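You operate a simulated robot arm through the tools that you are given. There is no shell and no other tool. Be economical: measure what you need, move in short steps, check, and stop when the job is done.

Carry out the task below with a simulated robot arm. There is one attempt and no reset: what you move stays moved.

Task
Fetch the red felt pad from the top of the gauge bench and set it on the red-dot hatch.

Only the result counts: the job must be done as asked and must still hold three seconds after the hand-in. Knocking over, shifting, dropping, spilling or breaking anything else fails it.

Robot
A 7-joint arm with a two-finger parallel gripper, fixed in place. Base frame: the origin is at the foot of the arm, x ahead of it, y to its left, z up; the work surface is at about z = 0. Readings come in m, degrees, newtons and seconds.
With the tool pointing down near the work surface it reaches from about 0.24 to 0.62 m from the base axis. Its first joint turns from -66.0 to 66.0 degrees. Payload 2.6 kg.
The tool frame sits at the grasp point between the pads (the TCP): z along the fingers, y along the line on which they close. The tips reach 0.03 m beyond it. The gripper opens to 0.094 m. The fingers are 0.028 m wide and 0.01 m thick; the gripper's body (0.05 by 0.096 m) begins 0.055 m behind the TCP.
Orientation is that of the tool frame in the base frame, as [roll, pitch, yaw] about the fixed x, y, z axes, in that order (R = Rz(yaw) Ry(pitch) Rx(roll)). With the fingers straight down and closing along the base's y, the tool's x points along the base's -x, its y along +y and its z along -z.

Tools
- The arm moves only by the tool play_rows. Its argument "targets" is a list of rows, each an object (a shift or turn left out is 0, a gripper value left out holds the last) with "translation": the shift along the tool's x, y, z in units of 200 mm (1.0 is 200 mm), a list of three; "delta_rot": the turn, a rotation vector about the tool's x, y, z in units of 45 degrees (1.0 is 45 degrees), a list of three. In form: [{"translation": [dx, dy, dz], "delta_rot": [wx, wy, wz]}, ...]. A call has 1 to 12 rows; each row is the pose to reach, as a shift and turn from the pose commanded when the call began, along the tool's axes at that moment. "grip" is the opening, from 0 (shut) to 1 (fully open), set as the call begins (left out, the last holds). A call with a number of a shift or a turn outside -1 to 1 is refused whole. Rows are played at 5 a second. More than 0.05 m and 8.6 degrees between two rows, or a gripper value outside its range, and nothing of the call is played. A pose out of reach is approached as far as the arm can. The call stops where the force on the tool passes 40 N (or 10 N more than at its start, if that is more) or the arm is blocked; 0.2 s more then pass. Each finger travels about 0.072 m/s and halts on what it meets, pressing with about 25 N; the grip force reading is that of the motor and also rises with nothing between the fingers. The clock runs only during rows and for 0.2 s after the last one: add rows that repeat a pose to give the fingers time. The reply holds the time, the measured pose of the TCP, the force on the tool along the base axes, the opening and the grip force, in the units named above and with some noise, and new pictures: "show" is both (left out), scene, wrist or none.
- Cameras (640 x 400 px; columns grow to the right, rows downward): "scene" is fixed at [0.0423, 0.4376, 0.5668]; the picture's right is [-0.73, -0.69, 0.00], its down [-0.37, 0.39, -0.84] and it looks along [0.58, -0.61, -0.54] (base axes); focal length 315 px, centre (320, 200). "wrist" rides on the gripper at [-0.037, 0, -0.058] in the tool frame; the picture's right is [0.00, -1.00, 0.00], its down [0.97, 0.00, -0.24] and it looks along [0.24, 0.00, 0.97] (tool axes); focal length 218 px, centre (320, 200). There is no depth. A picture from a camera that has moved, and an enlarged one, comes with that camera's place and axes in the base frame and with its lens.
- close_up(camera, box): a new picture of the part [left, top, right, bottom] of that camera's present view, enlarged. No time passes.
- close_job(): hands the job in; it is judged then, once.

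Go step by step. Nothing tells you positions but the pictures and the camera data: compare them with the known pose of the tool, close in by small moves and look again before you grip or let go. The budget is 90 turns and 150 pictures, counting those below and the enlarged ones. Unless the task says otherwise, let go and move clear before handing in, and close with one line.

The tools are called as a command line: name --argument value ..., lists and objects as JSON in quotes. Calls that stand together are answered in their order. play_rows: Moves the arm, as the interface text tells. Its arguments: {"type":"object","properties":{"targets":{"type":"array"},"grip":{"type":"number"},"show":{"type":"string","enum":["both","scene","wrist","none"]}},"required":["targets"]} The other tools are called the same way: close_up (camera, box) takes an enlarged picture of a part of a camera's view; close_job () hands the job in.

At the start:

```text
t: 0.0
position: [0.4293, -0.0724, 0.2676]
orientation: [180.0, 0.0, 180.0]
contact_force: [0.7, -0.1, 0.5]
grip_width: 0.0942
gripper_force: 0.1
```

scene: 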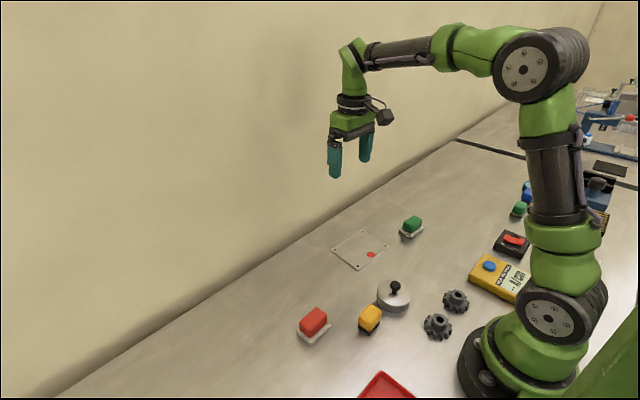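
wrist: 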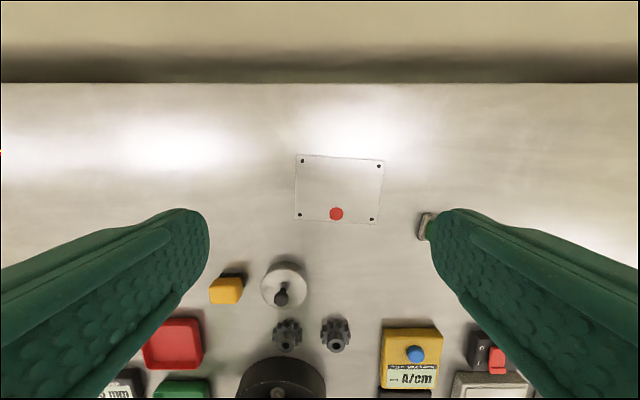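

I see the plate with the red dot (the hatch) ahead, and several red, green and yellow items. I'll enlarge the views to identify the gauge bench and the red felt pad.

close_up --camera "scene" --box '[280, 200, 480, 400]'

close_up --camera "scene" --box '[440, 70, 640, 300]'

close_up --camera "wrist" --box '[80, 240, 560, 400]'

```text
2.00 times, centred on (380, 300) of scene
camera zoom: at [0.0423, 0.4376, 0.5668], right [-0.73, -0.69, 0.0], down [-0.37, 0.39, -0.84], along [0.58, -0.61, -0.54], focal length 630 px, centre (200, 0)
```

zoom: 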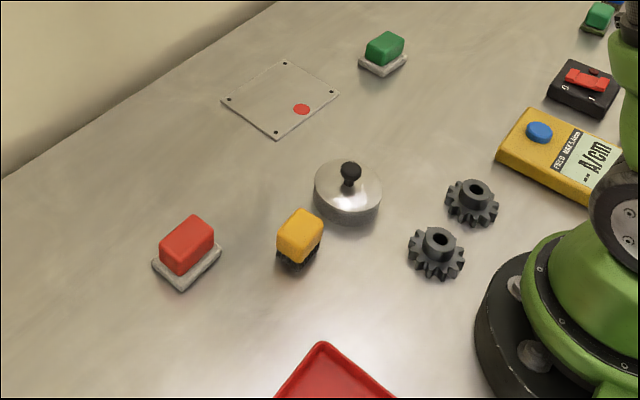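

```text
1.74 times, centred on (540, 185) of scene
camera zoom: at [0.0423, 0.4376, 0.5668], right [-0.73, -0.69, 0.0], down [-0.37, 0.39, -0.84], along [0.58, -0.61, -0.54], focal length 548 px, centre (-63, 226)
```

zoom: 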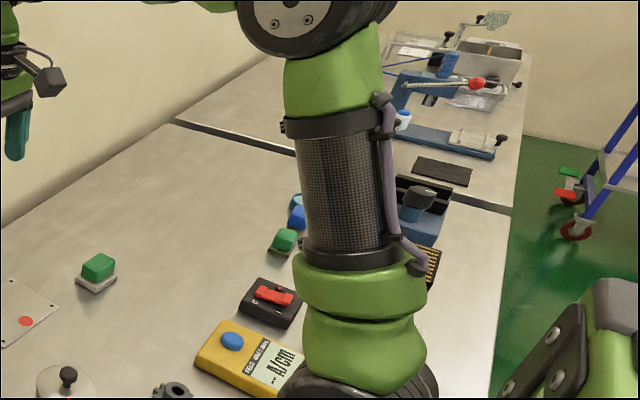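

```text
1.33 times, centred on (320, 320) of wrist
camera zoom: at [0.4663, -0.0727, 0.3247], right [0.0, -1.0, 0.0], down [-0.97, 0.0, 0.24], along [-0.24, 0.0, -0.97], focal length 291 px, centre (320, 40)
```

zoom: 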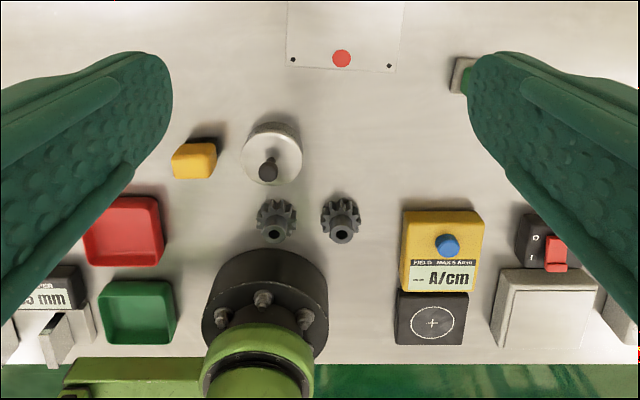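

The hatch is the thin plate with the red dot. A red block on a grey base sits near (0.33, 0.16), but I haven't yet seen what counts as the "gauge bench". I'll move left for a look there.

play_rows --targets '[{"translation": [0, 0.25, -0.05]}, {"translation": [0.1, 0.45, -0.1]}, {"translation": [0.2, 0.65, -0.15]}, {"translation": [0.3, 0.85, -0.2]}, {"translation": [0.35, 1.0, -0.25]}, {"translation": [0.35, 1.0, -0.25]}]'

```text
refused: row 1 steps farther than a row can; nothing moved
```

play_rows --targets '[{"translation": [0, 0.2, -0.05]}, {"translation": [0.1, 0.4, -0.1]}, {"translation": [0.2, 0.6, -0.15]}, {"translation": [0.3, 0.8, -0.2]}, {"translation": [0.35, 1.0, -0.25]}, {"translation": [0.35, 1.0, -0.25]}]'

```text
t: 1.4
position: [0.3583, 0.1296, 0.3173]
orientation: [-180.0, 0.0, 180.0]
contact_force: [0.0, 0.1, 0.8]
grip_width: 0.0939
gripper_force: 0.0
camera wrist: at [0.3966, 0.1306, 0.3743], right [0.0, -1.0, 0.0], down [-0.97, 0.0, 0.24], along [-0.24, 0.0, -0.97], focal length 218 px, centre (320, 200)
```

scene: 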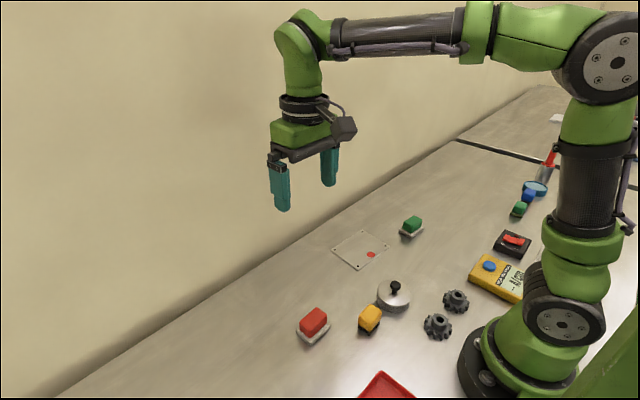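
wrist: 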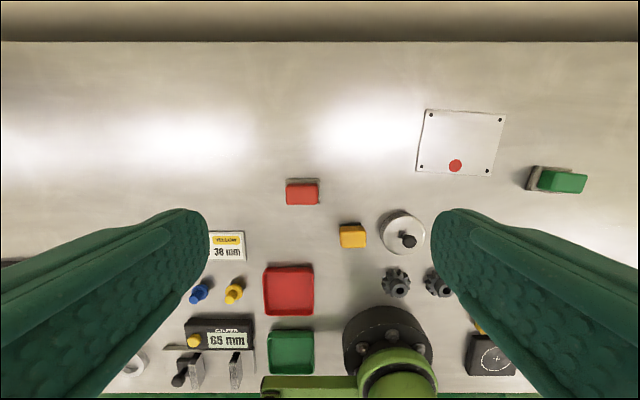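

More items appear on the left: labels reading "38 mm" and "65 mm", and an instrument. I'll zoom in there and continue further left.

close_up --camera "wrist" --box '[100, 160, 420, 400]'

play_rows --targets '[{"translation": [0.1, 0.2, 0]}, {"translation": [0.2, 0.4, 0]}, {"translation": [0.25, 0.6, 0]}, {"translation": [0.25, 0.6, 0]}]' --show "wrist"

```text
1.67 times, centred on (260, 280) of wrist
camera zoom: at [0.3966, 0.1306, 0.3743], right [0.0, -1.0, 0.0], down [-0.97, 0.0, 0.24], along [-0.24, 0.0, -0.97], focal length 364 px, centre (420, 67)
```

zoom: 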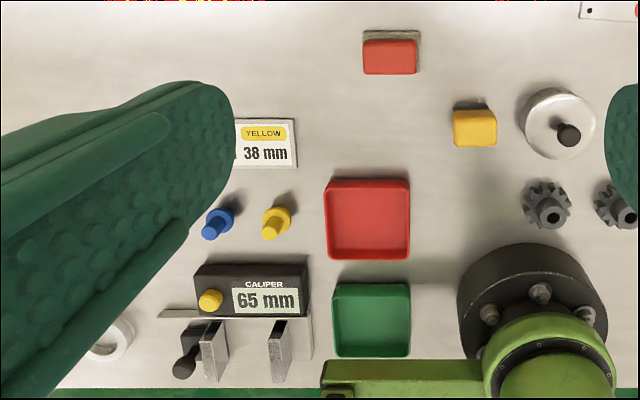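

```text
t: 2.4
position: [0.3098, 0.25, 0.3182]
orientation: [180.0, 0.0, 179.9]
contact_force: [0.0, 0.4, 1.3]
grip_width: 0.094
gripper_force: 0.2
camera wrist: at [0.3468, 0.2493, 0.3744], right [0.0, -1.0, 0.0], down [-0.97, 0.0, 0.24], along [-0.24, 0.0, -0.97], focal length 218 px, centre (320, 200)
```

wrist: 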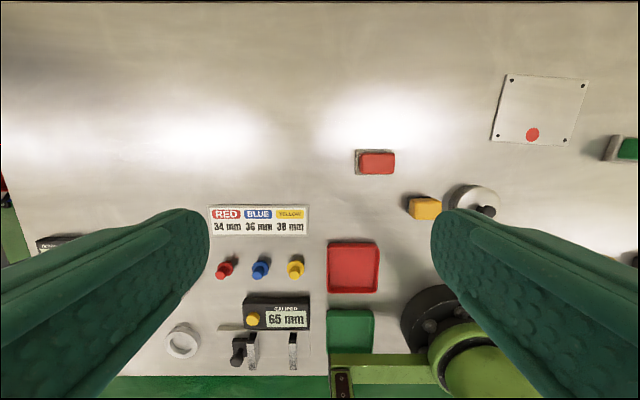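

The left bench carries a caliper and colour labels. I'll look further left before surveying the right.

close_up --camera "wrist" --box '[200, 140, 440, 380]'

play_rows --targets '[{"translation": [0, 0.2, 0]}, {"translation": [0.1, 0.4, 0]}, {"translation": [0.25, 0.5, 0]}, {"translation": [0.3, 0.6, 0]}, {"translation": [0.3, 0.6, 0]}]' --show "wrist"

```text
1.67 times, centred on (320, 260) of wrist
camera zoom: at [0.3468, 0.2493, 0.3744], right [0.0, -1.0, 0.0], down [-0.97, 0.0, 0.24], along [-0.24, 0.0, -0.97], focal length 364 px, centre (320, 100)
```

zoom: 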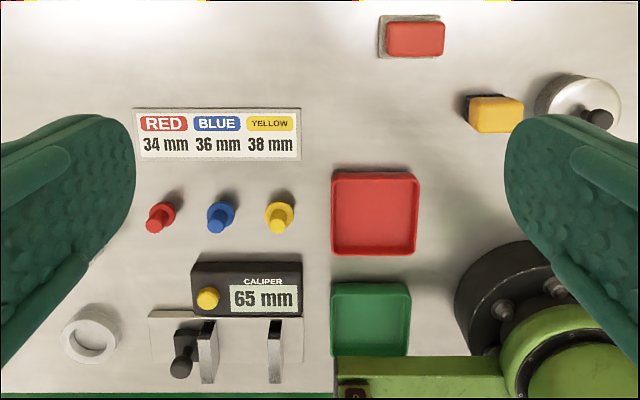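

```text
t: 3.6
position: [0.2472, 0.3676, 0.3167]
orientation: [180.0, 0.0, 179.9]
contact_force: [0.6, -0.3, -0.4]
grip_width: 0.0938
gripper_force: 0.0
camera wrist: at [0.2838, 0.3679, 0.3735], right [0.0, -1.0, 0.0], down [-0.97, 0.0, 0.24], along [-0.24, 0.0, -0.97], focal length 218 px, centre (320, 200)
```

wrist: 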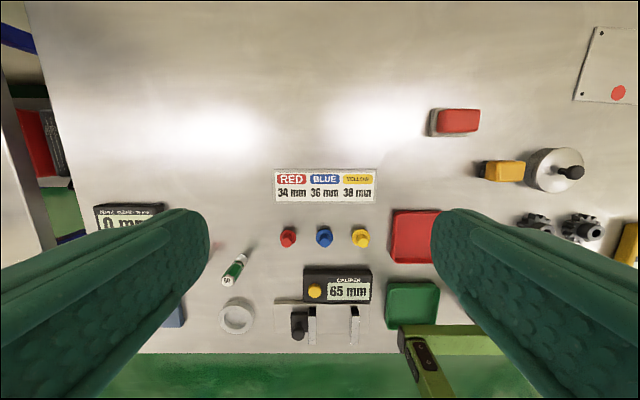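

Another "mm" display sits at the far left, behind a finger. I'll tilt the camera that way.

play_rows --targets '[{"delta_rot": [-0.18, 0, 0]}, {"delta_rot": [-0.36, 0, 0]}, {"delta_rot": [-0.54, 0, 0]}, {"delta_rot": [-0.72, 0, 0]}, {"delta_rot": [-0.9, 0, 0]}, {"delta_rot": [-0.9, 0, 0]}]' --show "wrist"

```text
t: 5.0
position: [0.2489, 0.3678, 0.3183]
orientation: [139.4, 0.1, -180.0]
contact_force: [-0.4, 0.2, 0.3]
grip_width: 0.0941
gripper_force: 0.2
camera wrist: at [0.2864, 0.3294, 0.3608], right [0.0, -0.76, -0.65], down [-0.97, -0.16, 0.18], along [-0.24, 0.63, -0.74], focal length 218 px, centre (320, 200)
```

wrist: 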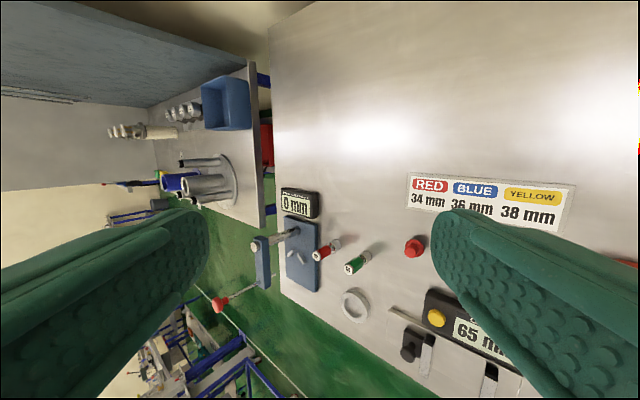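

No red pad on this side, only a gauge stand. I'll return level and survey the right side.

play_rows --targets '[{"delta_rot": [0.18, 0, 0]}, {"delta_rot": [0.36, 0, 0]}, {"delta_rot": [0.54, 0, 0]}, {"delta_rot": [0.72, 0, 0]}, {"delta_rot": [0.9, 0, 0]}, {"delta_rot": [0.9, 0, 0]}]' --show "none"

play_rows --targets '[{"translation": [-0.1, -0.2, 0]}, {"translation": [-0.2, -0.4, 0]}, {"translation": [-0.3, -0.6, 0]}, {"translation": [-0.4, -0.8, 0]}, {"translation": [-0.4, -1.0, 0]}]' --show "none"

play_rows --targets '[{"translation": [0, -0.2, 0]}, {"translation": [0, -0.4, 0]}, {"translation": [0, -0.6, 0]}, {"translation": [0, -0.8, 0]}, {"translation": [0, -1.0, 0]}]' --show "none"

play_rows --targets '[{"translation": [0, -0.2, 0]}, {"translation": [0, -0.4, 0]}, {"translation": [0, -0.6, 0]}, {"translation": [0, -0.8, 0]}, {"translation": [0, -1.0, 0]}, {"translation": [0, -1.0, 0]}]'

```text
t: 6.4
position: [0.2487, 0.3665, 0.3172]
orientation: [-180.0, -0.1, -180.0]
contact_force: [0.9, -0.1, 0.2]
grip_width: 0.0943
gripper_force: 0.0
```

```text
t: 7.6
position: [0.3317, 0.166, 0.3179]
orientation: [-180.0, 0.0, -179.9]
contact_force: [-0.8, -0.2, -0.4]
grip_width: 0.0942
gripper_force: 0.1
```

```text
t: 8.8
position: [0.3271, -0.0305, 0.3168]
orientation: [-179.9, 0.1, -179.9]
contact_force: [0.0, -0.2, 0.2]
grip_width: 0.094
gripper_force: 0.1
```

```text
t: 10.2
position: [0.3293, -0.2332, 0.3187]
orientation: [180.0, 0.0, -180.0]
contact_force: [0.2, 0.1, 0.2]
grip_width: 0.094
gripper_force: 0.0
camera wrist: at [0.3668, -0.2324, 0.3757], right [0.0, -1.0, 0.0], down [-0.97, 0.0, 0.24], along [-0.24, 0.0, -0.97], focal length 218 px, centre (320, 200)
```

scene: 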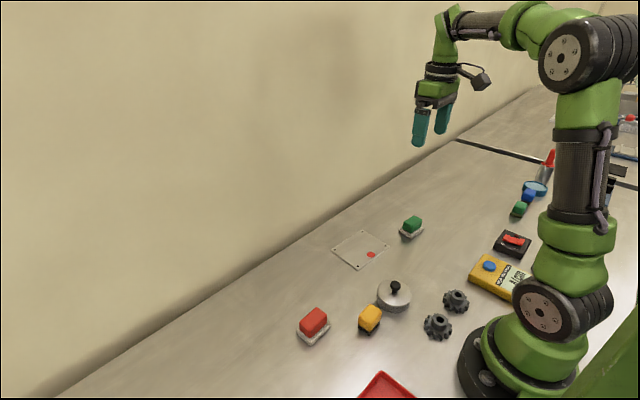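
wrist: 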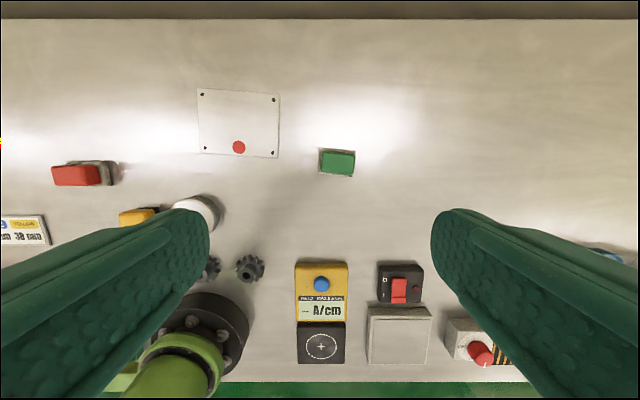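

On the right are a field meter, a switch box, a flat grey-topped box and a red knob. I'll look further right.

close_up --camera "wrist" --box '[280, 240, 520, 390]'

play_rows --targets '[{"translation": [0, -0.2, 0]}, {"translation": [0, -0.4, 0]}, {"translation": [0.1, -0.6, 0]}, {"translation": [0.2, -0.7, 0]}, {"translation": [0.25, -0.75, 0]}, {"translation": [0.25, -0.75, 0]}]' --show "wrist"

```text
2.67 times, centred on (400, 315) of wrist
camera zoom: at [0.3668, -0.2324, 0.3757], right [0.0, -1.0, 0.0], down [-0.97, 0.0, 0.24], along [-0.24, 0.0, -0.97], focal length 582 px, centre (107, -107)
```

zoom: 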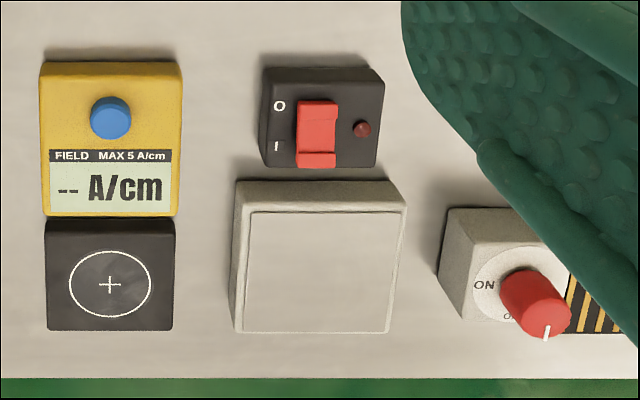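

```text
t: 11.6
position: [0.2802, -0.3817, 0.3178]
orientation: [180.0, 0.0, -179.9]
contact_force: [0.5, 0.5, 0.7]
grip_width: 0.094
gripper_force: 0.1
camera wrist: at [0.3168, -0.3821, 0.3749], right [0.0, -1.0, 0.0], down [-0.97, 0.0, 0.24], along [-0.24, 0.0, -0.97], focal length 218 px, centre (320, 200)
```

wrist: 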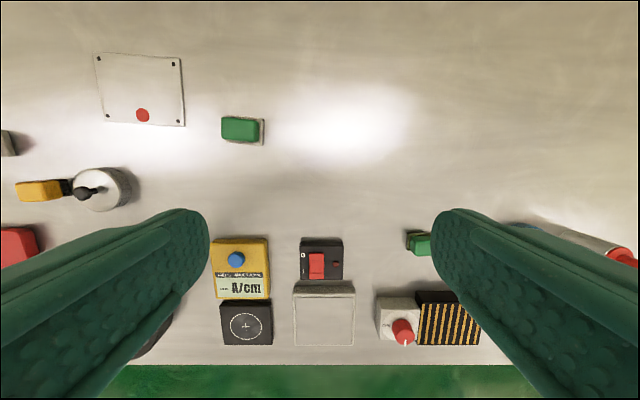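

A further item is hidden at the far right. One tilt that way completes the survey.

play_rows --targets '[{"delta_rot": [0.18, 0, 0]}, {"delta_rot": [0.36, 0, 0]}, {"delta_rot": [0.54, 0, 0]}, {"delta_rot": [0.72, 0, 0]}, {"delta_rot": [0.72, 0, 0]}]' --show "wrist"

close_up --camera "wrist" --box '[200, 100, 520, 300]'

```text
t: 12.8
position: [0.2792, -0.3834, 0.3182]
orientation: [-147.5, 0.0, -179.9]
contact_force: [0.5, -0.7, 0.3]
grip_width: 0.094
gripper_force: 0.0
camera wrist: at [0.3166, -0.3519, 0.3661], right [0.0, -0.84, 0.54], down [-0.97, 0.13, 0.2], along [-0.24, -0.52, -0.82], focal length 218 px, centre (320, 200)
```

wrist: 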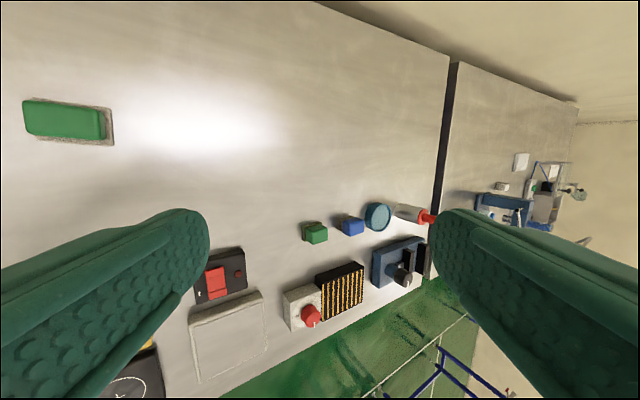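

```text
2.00 times, centred on (360, 200) of wrist
camera zoom: at [0.3166, -0.3519, 0.3661], right [0.0, -0.84, 0.54], down [-0.97, 0.13, 0.2], along [-0.24, -0.52, -0.82], focal length 436 px, centre (240, 200)
```

zoom: 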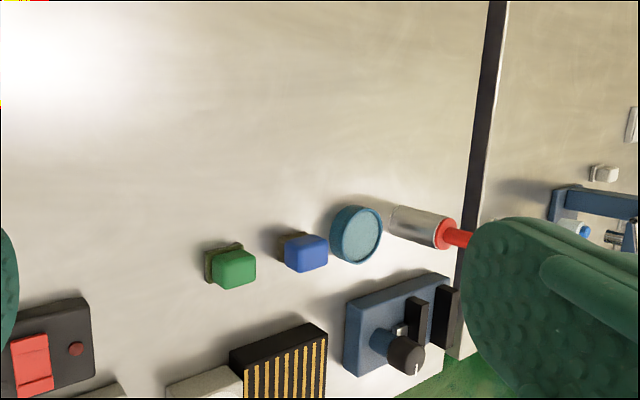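

The only red block with a felt sole is the one near (0.325, 0.16), and the bench is this table, so that's my pad. I'll level the tool and fly back above it.

play_rows --targets '[{"delta_rot": [-0.18, 0, 0]}, {"delta_rot": [-0.36, 0, 0]}, {"delta_rot": [-0.54, 0, 0]}, {"delta_rot": [-0.72, 0, 0]}, {"delta_rot": [-0.72, 0, 0]}]' --show "none"

play_rows --targets '[{"translation": [-0.05, 0.2, 0]}, {"translation": [-0.1, 0.4, 0]}, {"translation": [-0.15, 0.6, 0]}, {"translation": [-0.2, 0.8, 0]}, {"translation": [-0.2, 1.0, 0]}]' --show "none"

play_rows --targets '[{"translation": [0, 0.2, 0]}, {"translation": [0, 0.4, 0]}, {"translation": [0, 0.6, 0]}, {"translation": [0, 0.8, 0]}, {"translation": [0, 1.0, 0]}]' --show "none"

play_rows --targets '[{"translation": [0, 0.2, 0]}, {"translation": [0, 0.4, 0]}, {"translation": [0, 0.6, 0.1]}, {"translation": [0, 0.715, 0.3]}, {"translation": [0, 0.715, 0.45]}, {"translation": [0, 0.715, 0.45]}]'

```text
t: 14.0
position: [0.2801, -0.3815, 0.3179]
orientation: [180.0, 0.0, -179.8]
contact_force: [0.5, -0.1, -0.1]
grip_width: 0.0942
gripper_force: 0.1
```

```text
t: 15.2
position: [0.3173, -0.1814, 0.3187]
orientation: [180.0, 0.0, 179.9]
contact_force: [0.7, 0.2, 1.1]
grip_width: 0.0941
gripper_force: 0.0
```

```text
t: 16.4
position: [0.3201, 0.0189, 0.3169]
orientation: [-179.9, 0.0, -180.0]
contact_force: [1.0, 0.0, -0.7]
grip_width: 0.0939
gripper_force: 0.0
```

```text
t: 17.8
position: [0.3174, 0.1596, 0.2291]
orientation: [-180.0, -0.1, -180.0]
contact_force: [-0.3, -0.3, -0.1]
grip_width: 0.0938
gripper_force: 0.1
camera wrist: at [0.3542, 0.1588, 0.2849], right [0.0, -1.0, 0.0], down [-0.97, 0.0, 0.24], along [-0.24, 0.0, -0.97], focal length 218 px, centre (320, 200)
```

scene: 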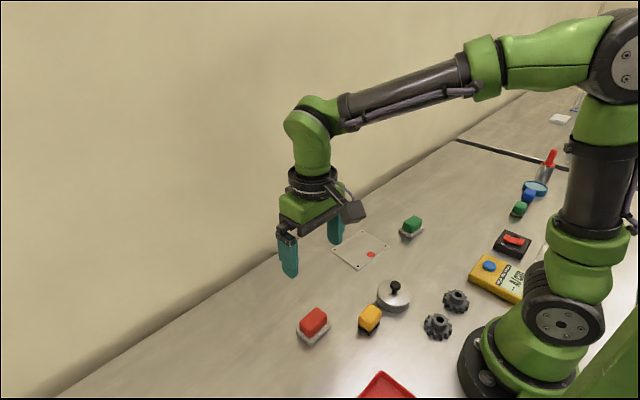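
wrist: 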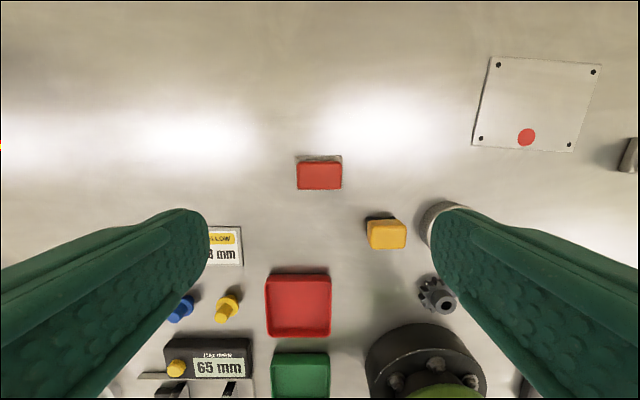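

close_up --camera "wrist" --box '[270, 135, 370, 210]'

close_up --camera "wrist" --box '[440, 40, 640, 190]'

close_up --camera "scene" --box '[280, 290, 360, 350]'

```text
5.33 times, centred on (320, 172) of wrist
camera zoom: at [0.3542, 0.1588, 0.2849], right [0.0, -1.0, 0.0], down [-0.97, 0.0, 0.24], along [-0.24, 0.0, -0.97], focal length 1164 px, centre (320, 347)
```

zoom: 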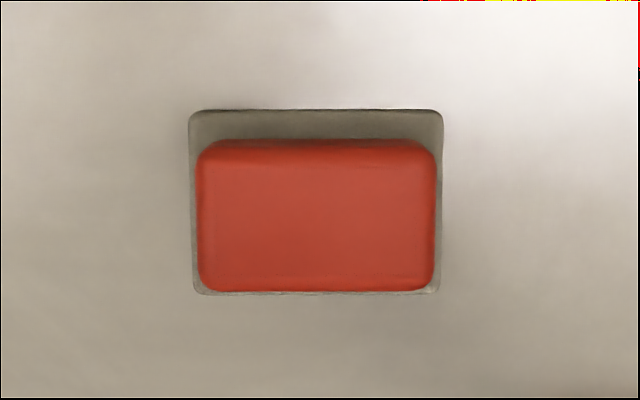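

```text
2.67 times, centred on (540, 115) of wrist
camera zoom: at [0.3542, 0.1588, 0.2849], right [0.0, -1.0, 0.0], down [-0.97, 0.0, 0.24], along [-0.24, 0.0, -0.97], focal length 582 px, centre (-267, 427)
```

zoom: 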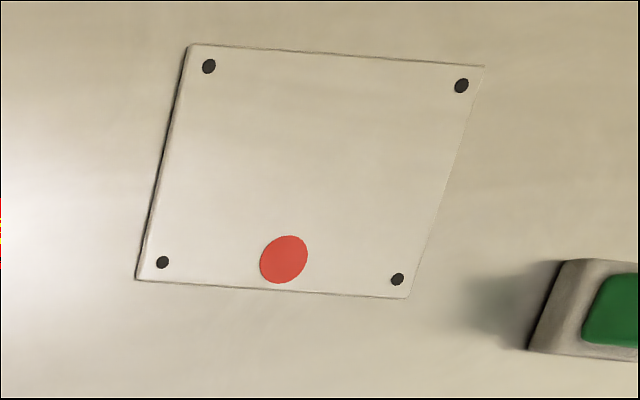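

```text
6.67 times, centred on (320, 320) of scene
camera zoom: at [0.0423, 0.4376, 0.5668], right [-0.73, -0.69, 0.0], down [-0.37, 0.39, -0.84], along [0.58, -0.61, -0.54], focal length 2100 px, centre (320, -600)
```

zoom: 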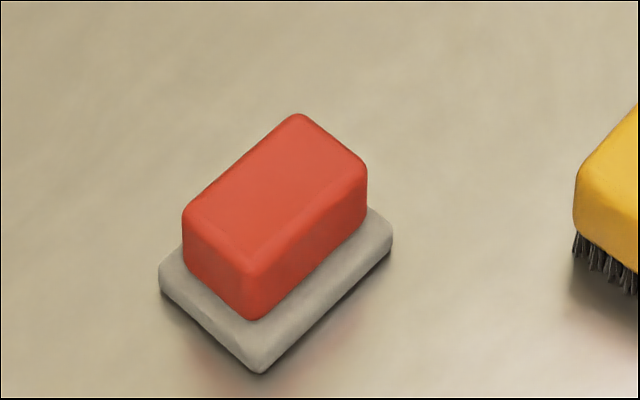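

The enlargement confirms a red-handled pad on a grey felt sole, centred near (0.321, 0.160) with the handle about 0.031 x 0.051 m. The hatch is about 0.13 x 0.10 m, centred near (0.400, -0.100). I'll come down above the pad with the fingers open and check.

play_rows --targets '[{"translation": [-0.018, 0, 0.2]}, {"translation": [-0.018, 0, 0.4]}, {"translation": [-0.018, 0, 0.6]}, {"translation": [-0.018, 0, 0.65]}, {"translation": [-0.018, 0, 0.65]}]' --grip 1

close_up --camera "scene" --box '[250, 240, 390, 350]'

```text
t: 19.0
position: [0.3194, 0.1588, 0.0959]
orientation: [-180.0, 0.0, -180.0]
contact_force: [0.6, 0.4, 0.2]
grip_width: 0.0939
gripper_force: 0.0
camera wrist: at [0.3574, 0.1589, 0.1529], right [0.0, -1.0, 0.0], down [-0.97, 0.0, 0.24], along [-0.24, 0.0, -0.97], focal length 218 px, centre (320, 200)
```

scene: 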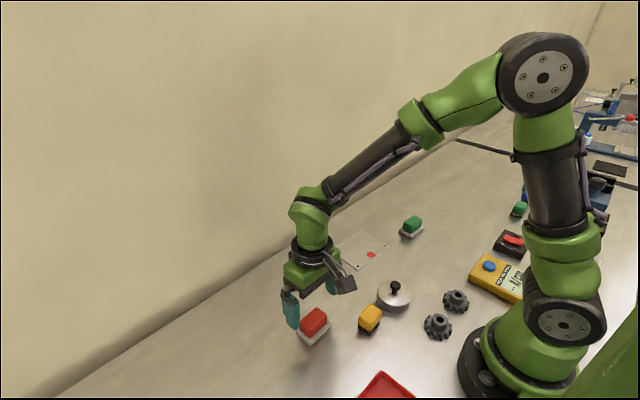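
wrist: 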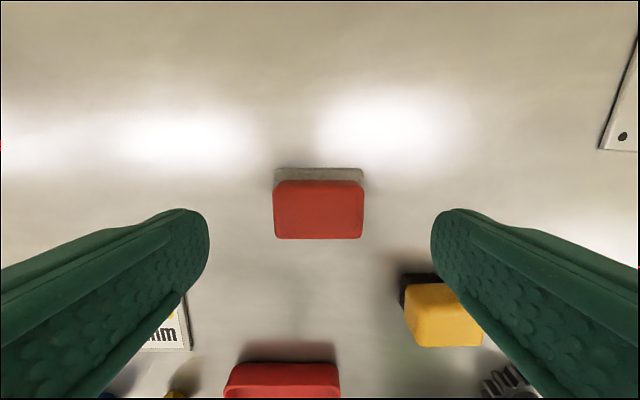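

```text
3.64 times, centred on (320, 295) of scene
camera zoom: at [0.0423, 0.4376, 0.5668], right [-0.73, -0.69, 0.0], down [-0.37, 0.39, -0.84], along [0.58, -0.61, -0.54], focal length 1145 px, centre (320, -146)
```

zoom: 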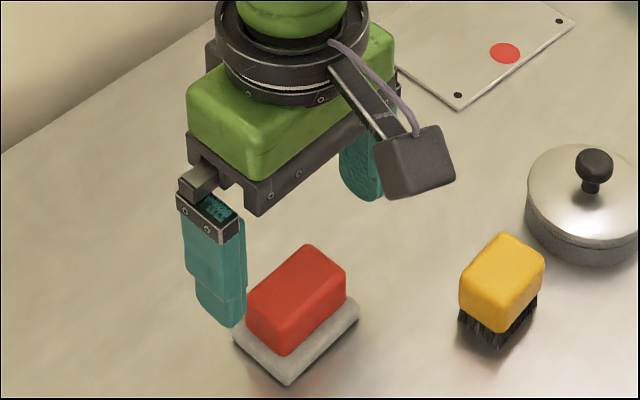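

The pad is centred between the fingers and the brush is clear of them. I'll narrow the opening slightly, then descend to grasp height.

play_rows --targets '[{"translation": [-0.013, 0.002, 0.05]}, {"translation": [-0.013, 0.002, 0.12]}, {"translation": [-0.013, 0.002, 0.19]}, {"translation": [-0.013, 0.002, 0.25]}, {"translation": [-0.013, 0.002, 0.25]}]' --grip 0.82

close_up --camera "scene" --box '[270, 280, 370, 360]'

```text
t: 20.2
position: [0.3245, 0.1624, 0.0468]
orientation: [-179.9, 0.0, -180.0]
contact_force: [-0.2, 0.3, -0.3]
grip_width: 0.0771
gripper_force: 0.0
camera wrist: at [0.3617, 0.1617, 0.1022], right [0.0, -1.0, 0.0], down [-0.97, 0.0, 0.24], along [-0.24, 0.0, -0.97], focal length 218 px, centre (320, 200)
```

scene: 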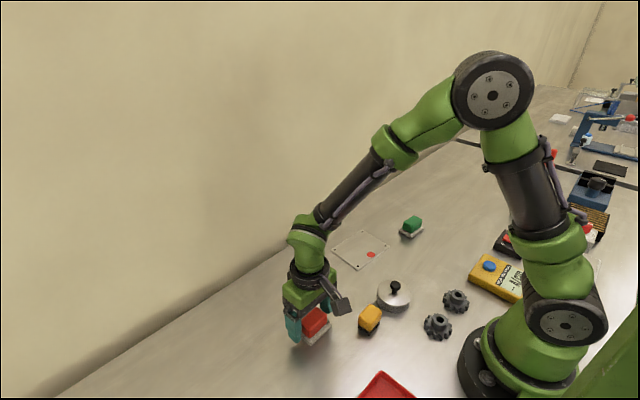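
wrist: 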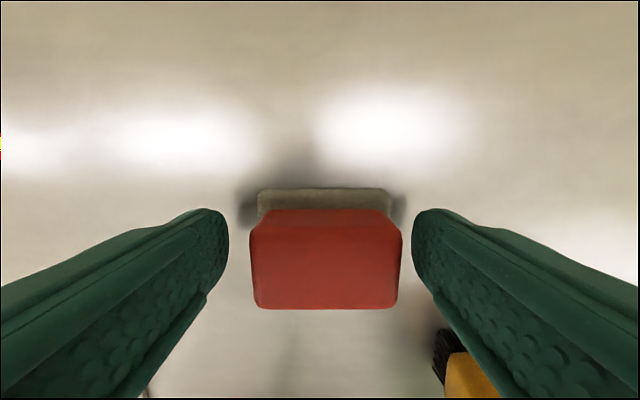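

```text
5.00 times, centred on (320, 320) of scene
camera zoom: at [0.0423, 0.4376, 0.5668], right [-0.73, -0.69, 0.0], down [-0.37, 0.39, -0.84], along [0.58, -0.61, -0.54], focal length 1575 px, centre (320, -400)
```

zoom: 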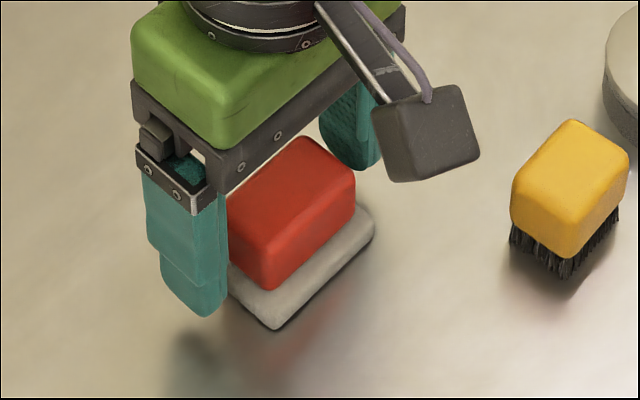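

The fingers straddle the handle, about 2 mm off centre. I'll correct that and close.

play_rows --targets '[{"translation": [0.005, -0.009, 0]}, {"translation": [0.005, -0.009, 0]}]' --show "none"

play_rows --targets '[{}, {}, {}, {}]' --grip 0.3 --show "wrist"

```text
t: 20.8
position: [0.3254, 0.1606, 0.047]
orientation: [180.0, 0.0, -180.0]
contact_force: [0.2, 0.1, 0.4]
grip_width: 0.0772
gripper_force: 0.1
```

```text
t: 21.8
position: [0.3253, 0.1614, 0.0464]
orientation: [179.9, 0.0, -180.0]
contact_force: [0.0, -0.9, 2.6]
grip_width: 0.051
gripper_force: 25.4
camera wrist: at [0.3619, 0.1602, 0.103], right [0.0, -1.0, 0.0], down [-0.97, 0.0, 0.24], along [-0.24, 0.0, -0.97], focal length 218 px, centre (320, 200)
```

wrist: 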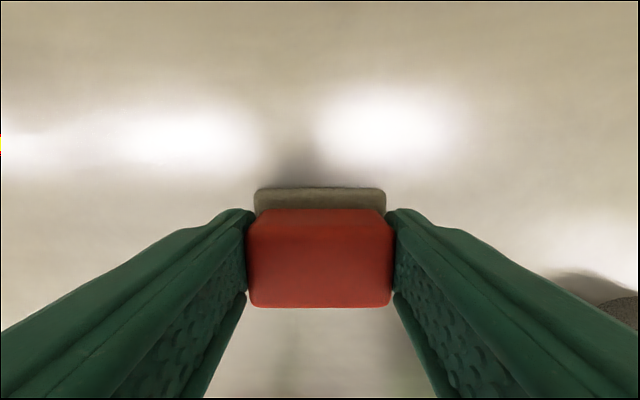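

The pad is held at 0.051 m with 25 N. I'll lift it clear and check.

play_rows --targets '[{"translation": [0, 0, -0.05]}, {"translation": [0, 0, -0.2]}, {"translation": [0, 0, -0.4]}, {"translation": [0, 0, -0.6]}, {"translation": [0, 0, -0.6]}]'

```text
t: 23.0
position: [0.3258, 0.1582, 0.1711]
orientation: [-180.0, 0.0, 180.0]
contact_force: [-0.8, 1.3, 0.5]
grip_width: 0.0511
gripper_force: 24.5
camera wrist: at [0.3637, 0.1574, 0.2277], right [0.0, -1.0, 0.0], down [-0.97, 0.0, 0.24], along [-0.24, 0.0, -0.97], focal length 218 px, centre (320, 200)
```

scene: 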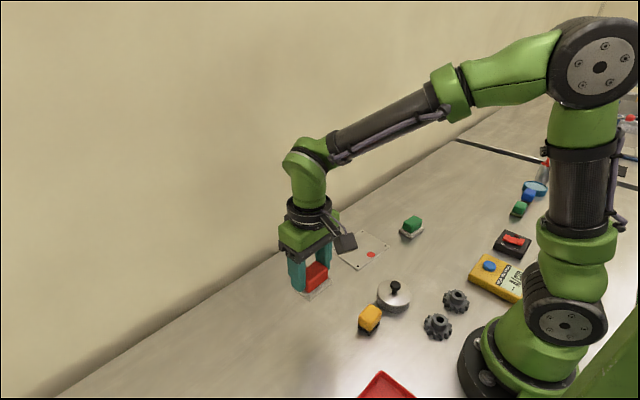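
wrist: 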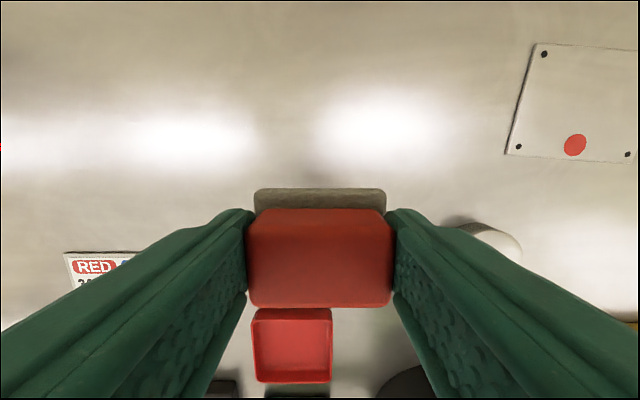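

The pad is lifted cleanly. I'll carry it at this height to above the hatch centre.

play_rows --targets '[{"translation": [-0.06, -0.2, 0]}, {"translation": [-0.12, -0.4, 0]}, {"translation": [-0.18, -0.6, 0]}, {"translation": [-0.24, -0.8, 0]}, {"translation": [-0.3, -0.98, 0]}]' --show "none"

play_rows --targets '[{"translation": [-0.04, -0.15, 0]}, {"translation": [-0.08, -0.315, 0]}, {"translation": [-0.08, -0.315, 0]}, {"translation": [-0.08, -0.315, 0]}]'

close_up --camera "scene" --box '[300, 130, 460, 290]'

```text
t: 24.2
position: [0.3849, -0.0383, 0.1709]
orientation: [-179.9, 0.0, -179.9]
contact_force: [0.5, 0.1, -0.3]
grip_width: 0.0511
gripper_force: 24.9
```

```text
t: 25.2
position: [0.4029, -0.1002, 0.1689]
orientation: [180.0, 0.1, -180.0]
contact_force: [-1.2, -0.7, -0.3]
grip_width: 0.051
gripper_force: 25.3
camera wrist: at [0.4403, -0.0998, 0.2256], right [0.0, -1.0, 0.0], down [-0.97, 0.0, 0.24], along [-0.24, 0.0, -0.97], focal length 218 px, centre (320, 200)
```

scene: 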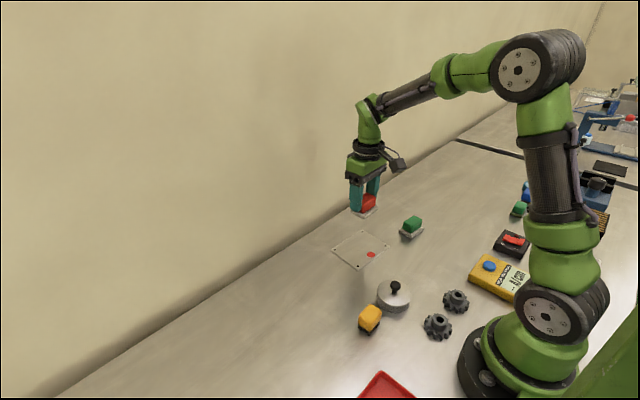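
wrist: 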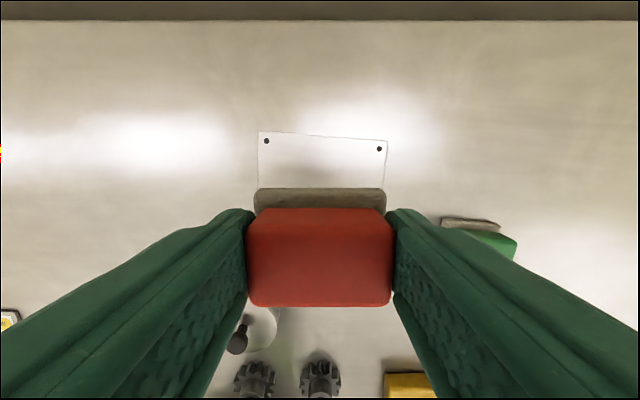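

```text
2.50 times, centred on (380, 210) of scene
camera zoom: at [0.0423, 0.4376, 0.5668], right [-0.73, -0.69, 0.0], down [-0.37, 0.39, -0.84], along [0.58, -0.61, -0.54], focal length 788 px, centre (170, 175)
```

zoom: 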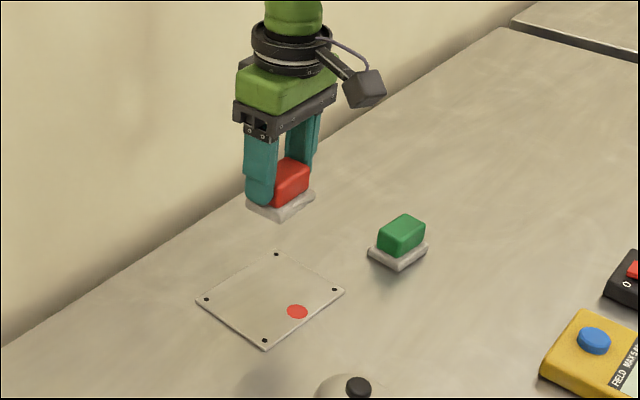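

The pad is over the hatch centre, which both cameras put at (0.402, -0.10). I'll lower it to just above the plate.

play_rows --targets '[{"translation": [0, 0, 0.2]}, {"translation": [0, 0, 0.4]}, {"translation": [0, 0, 0.5]}, {"translation": [0, 0, 0.57]}, {"translation": [0, 0, 0.57]}]'

close_up --camera "scene" --box '[310, 190, 430, 280]'

```text
t: 26.4
position: [0.402, -0.1, 0.0527]
orientation: [179.9, 0.0, -180.0]
contact_force: [0.1, 0.5, -0.6]
grip_width: 0.051
gripper_force: 24.8
camera wrist: at [0.4395, -0.1005, 0.1094], right [0.0, -1.0, 0.0], down [-0.97, 0.0, 0.24], along [-0.24, 0.0, -0.97], focal length 218 px, centre (320, 200)
```

scene: 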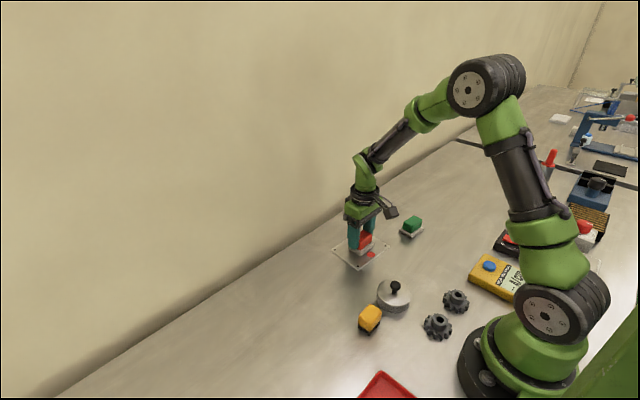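
wrist: 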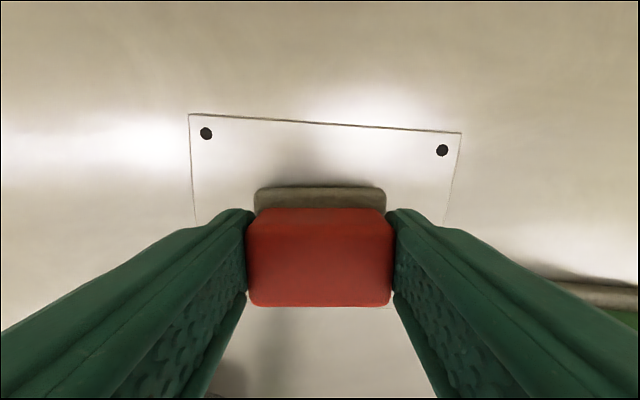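

```text
4.44 times, centred on (370, 235) of scene
camera zoom: at [0.0423, 0.4376, 0.5668], right [-0.73, -0.69, 0.0], down [-0.37, 0.39, -0.84], along [0.58, -0.61, -0.54], focal length 1400 px, centre (98, 44)
```

zoom: 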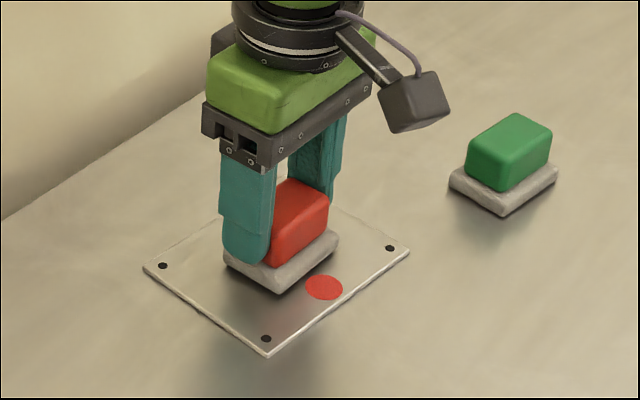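

Alignment is good, with the dot left uncovered. I'll lower in 1 mm steps and watch the force.

play_rows --targets '[{"translation": [0, 0, 0.005]}, {"translation": [0, 0, 0.01]}, {"translation": [0, 0, 0.015]}, {"translation": [0, 0, 0.015]}]' --show "none"

```text
t: 27.4
position: [0.4014, -0.1004, 0.0514]
orientation: [179.9, 0.0, 179.9]
contact_force: [-0.3, 0.2, 0.1]
grip_width: 0.051
gripper_force: 24.9
```

play_rows --targets '[{"translation": [0, 0, 0.003]}, {"translation": [0, 0, 0.006]}, {"translation": [0, 0, 0.006]}]' --show "none"

close_up --camera "scene" --box '[330, 215, 410, 275]'

```text
t: 28.2
position: [0.4016, -0.1013, 0.0507]
orientation: [179.9, -0.1, 180.0]
contact_force: [-2.2, -0.4, 4.1]
grip_width: 0.0509
gripper_force: 24.9
```

```text
6.67 times, centred on (370, 245) of scene
camera zoom: at [0.0423, 0.4376, 0.5668], right [-0.73, -0.69, 0.0], down [-0.37, 0.39, -0.84], along [0.58, -0.61, -0.54], focal length 2100 px, centre (-13, -100)
```

zoom: 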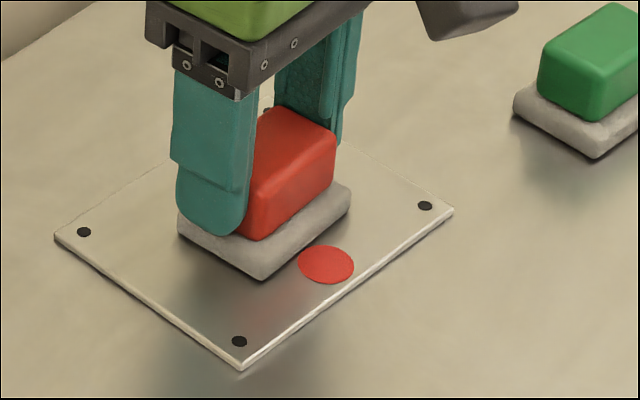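

The force rose to about 4 N, so the pad is on the plate. I'll open partway to release it.

play_rows --targets '[{}, {}, {}, {}]' --grip 0.85 --show "wrist"

play_rows --targets '[{"translation": [0, 0, -0.05]}, {"translation": [0, 0, -0.15]}, {"translation": [0, 0, -0.35]}, {"translation": [0, 0, -0.55]}, {"translation": [0, 0, -0.75]}, {"translation": [0, 0, -0.75]}]'

close_up --camera "scene" --box '[310, 200, 430, 290]'

```text
t: 29.2
position: [0.3999, -0.1001, 0.0499]
orientation: [180.0, 0.0, 180.0]
contact_force: [-0.4, 0.5, -0.3]
grip_width: 0.0797
gripper_force: 0.1
camera wrist: at [0.4382, -0.1009, 0.1068], right [0.0, -1.0, 0.0], down [-0.97, 0.0, 0.24], along [-0.24, 0.0, -0.97], focal length 218 px, centre (320, 200)
```

wrist: 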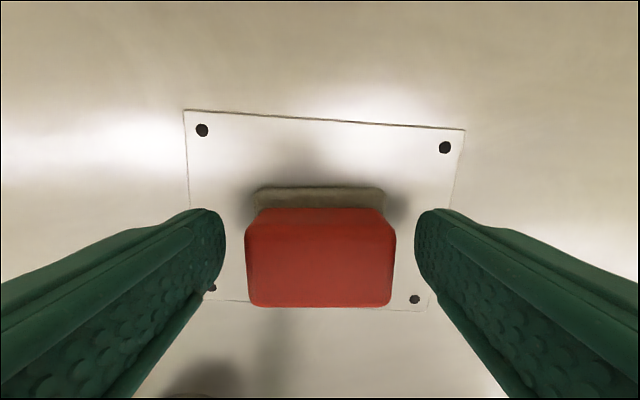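

```text
t: 30.6
position: [0.3991, -0.1003, 0.201]
orientation: [179.9, -0.1, -179.9]
contact_force: [0.4, -0.4, 0.4]
grip_width: 0.0798
gripper_force: 0.1
camera wrist: at [0.436, -0.1003, 0.2571], right [0.0, -1.0, 0.0], down [-0.97, 0.0, 0.24], along [-0.24, 0.0, -0.97], focal length 218 px, centre (320, 200)
```

scene: 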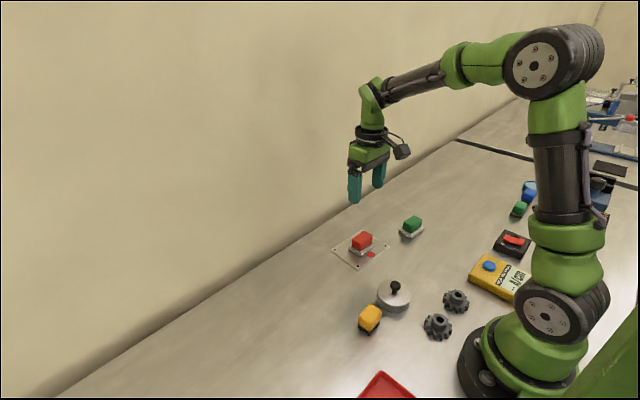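
wrist: 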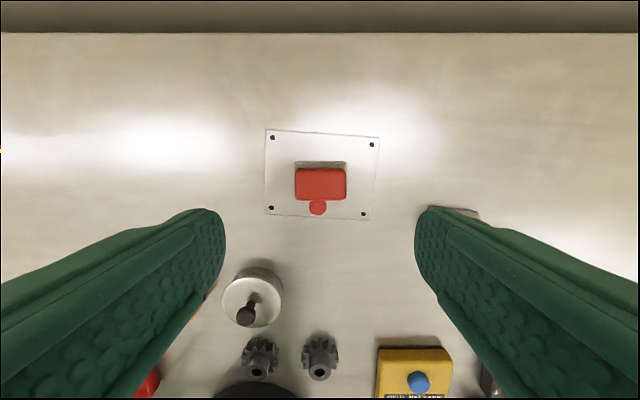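

```text
4.44 times, centred on (370, 245) of scene
camera zoom: at [0.0423, 0.4376, 0.5668], right [-0.73, -0.69, 0.0], down [-0.37, 0.39, -0.84], along [0.58, -0.61, -0.54], focal length 1400 px, centre (98, 0)
```

zoom: 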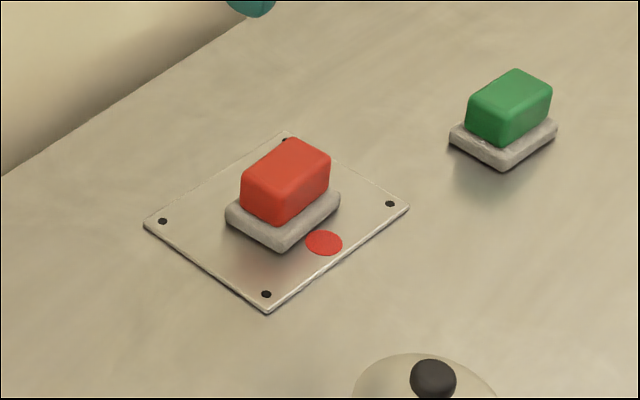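

The pad rests flat and fully on the red-dot hatch, the hatch hasn't moved, nothing else was disturbed and the gripper is clear. I'm handing in.

close_job

```text
The job is handed in.
```

The red felt pad is on the red-dot hatch, released, with the arm clear. I took the work table to be the "gauge bench", since the pad was the only red one I found and nothing was labelled with that name.
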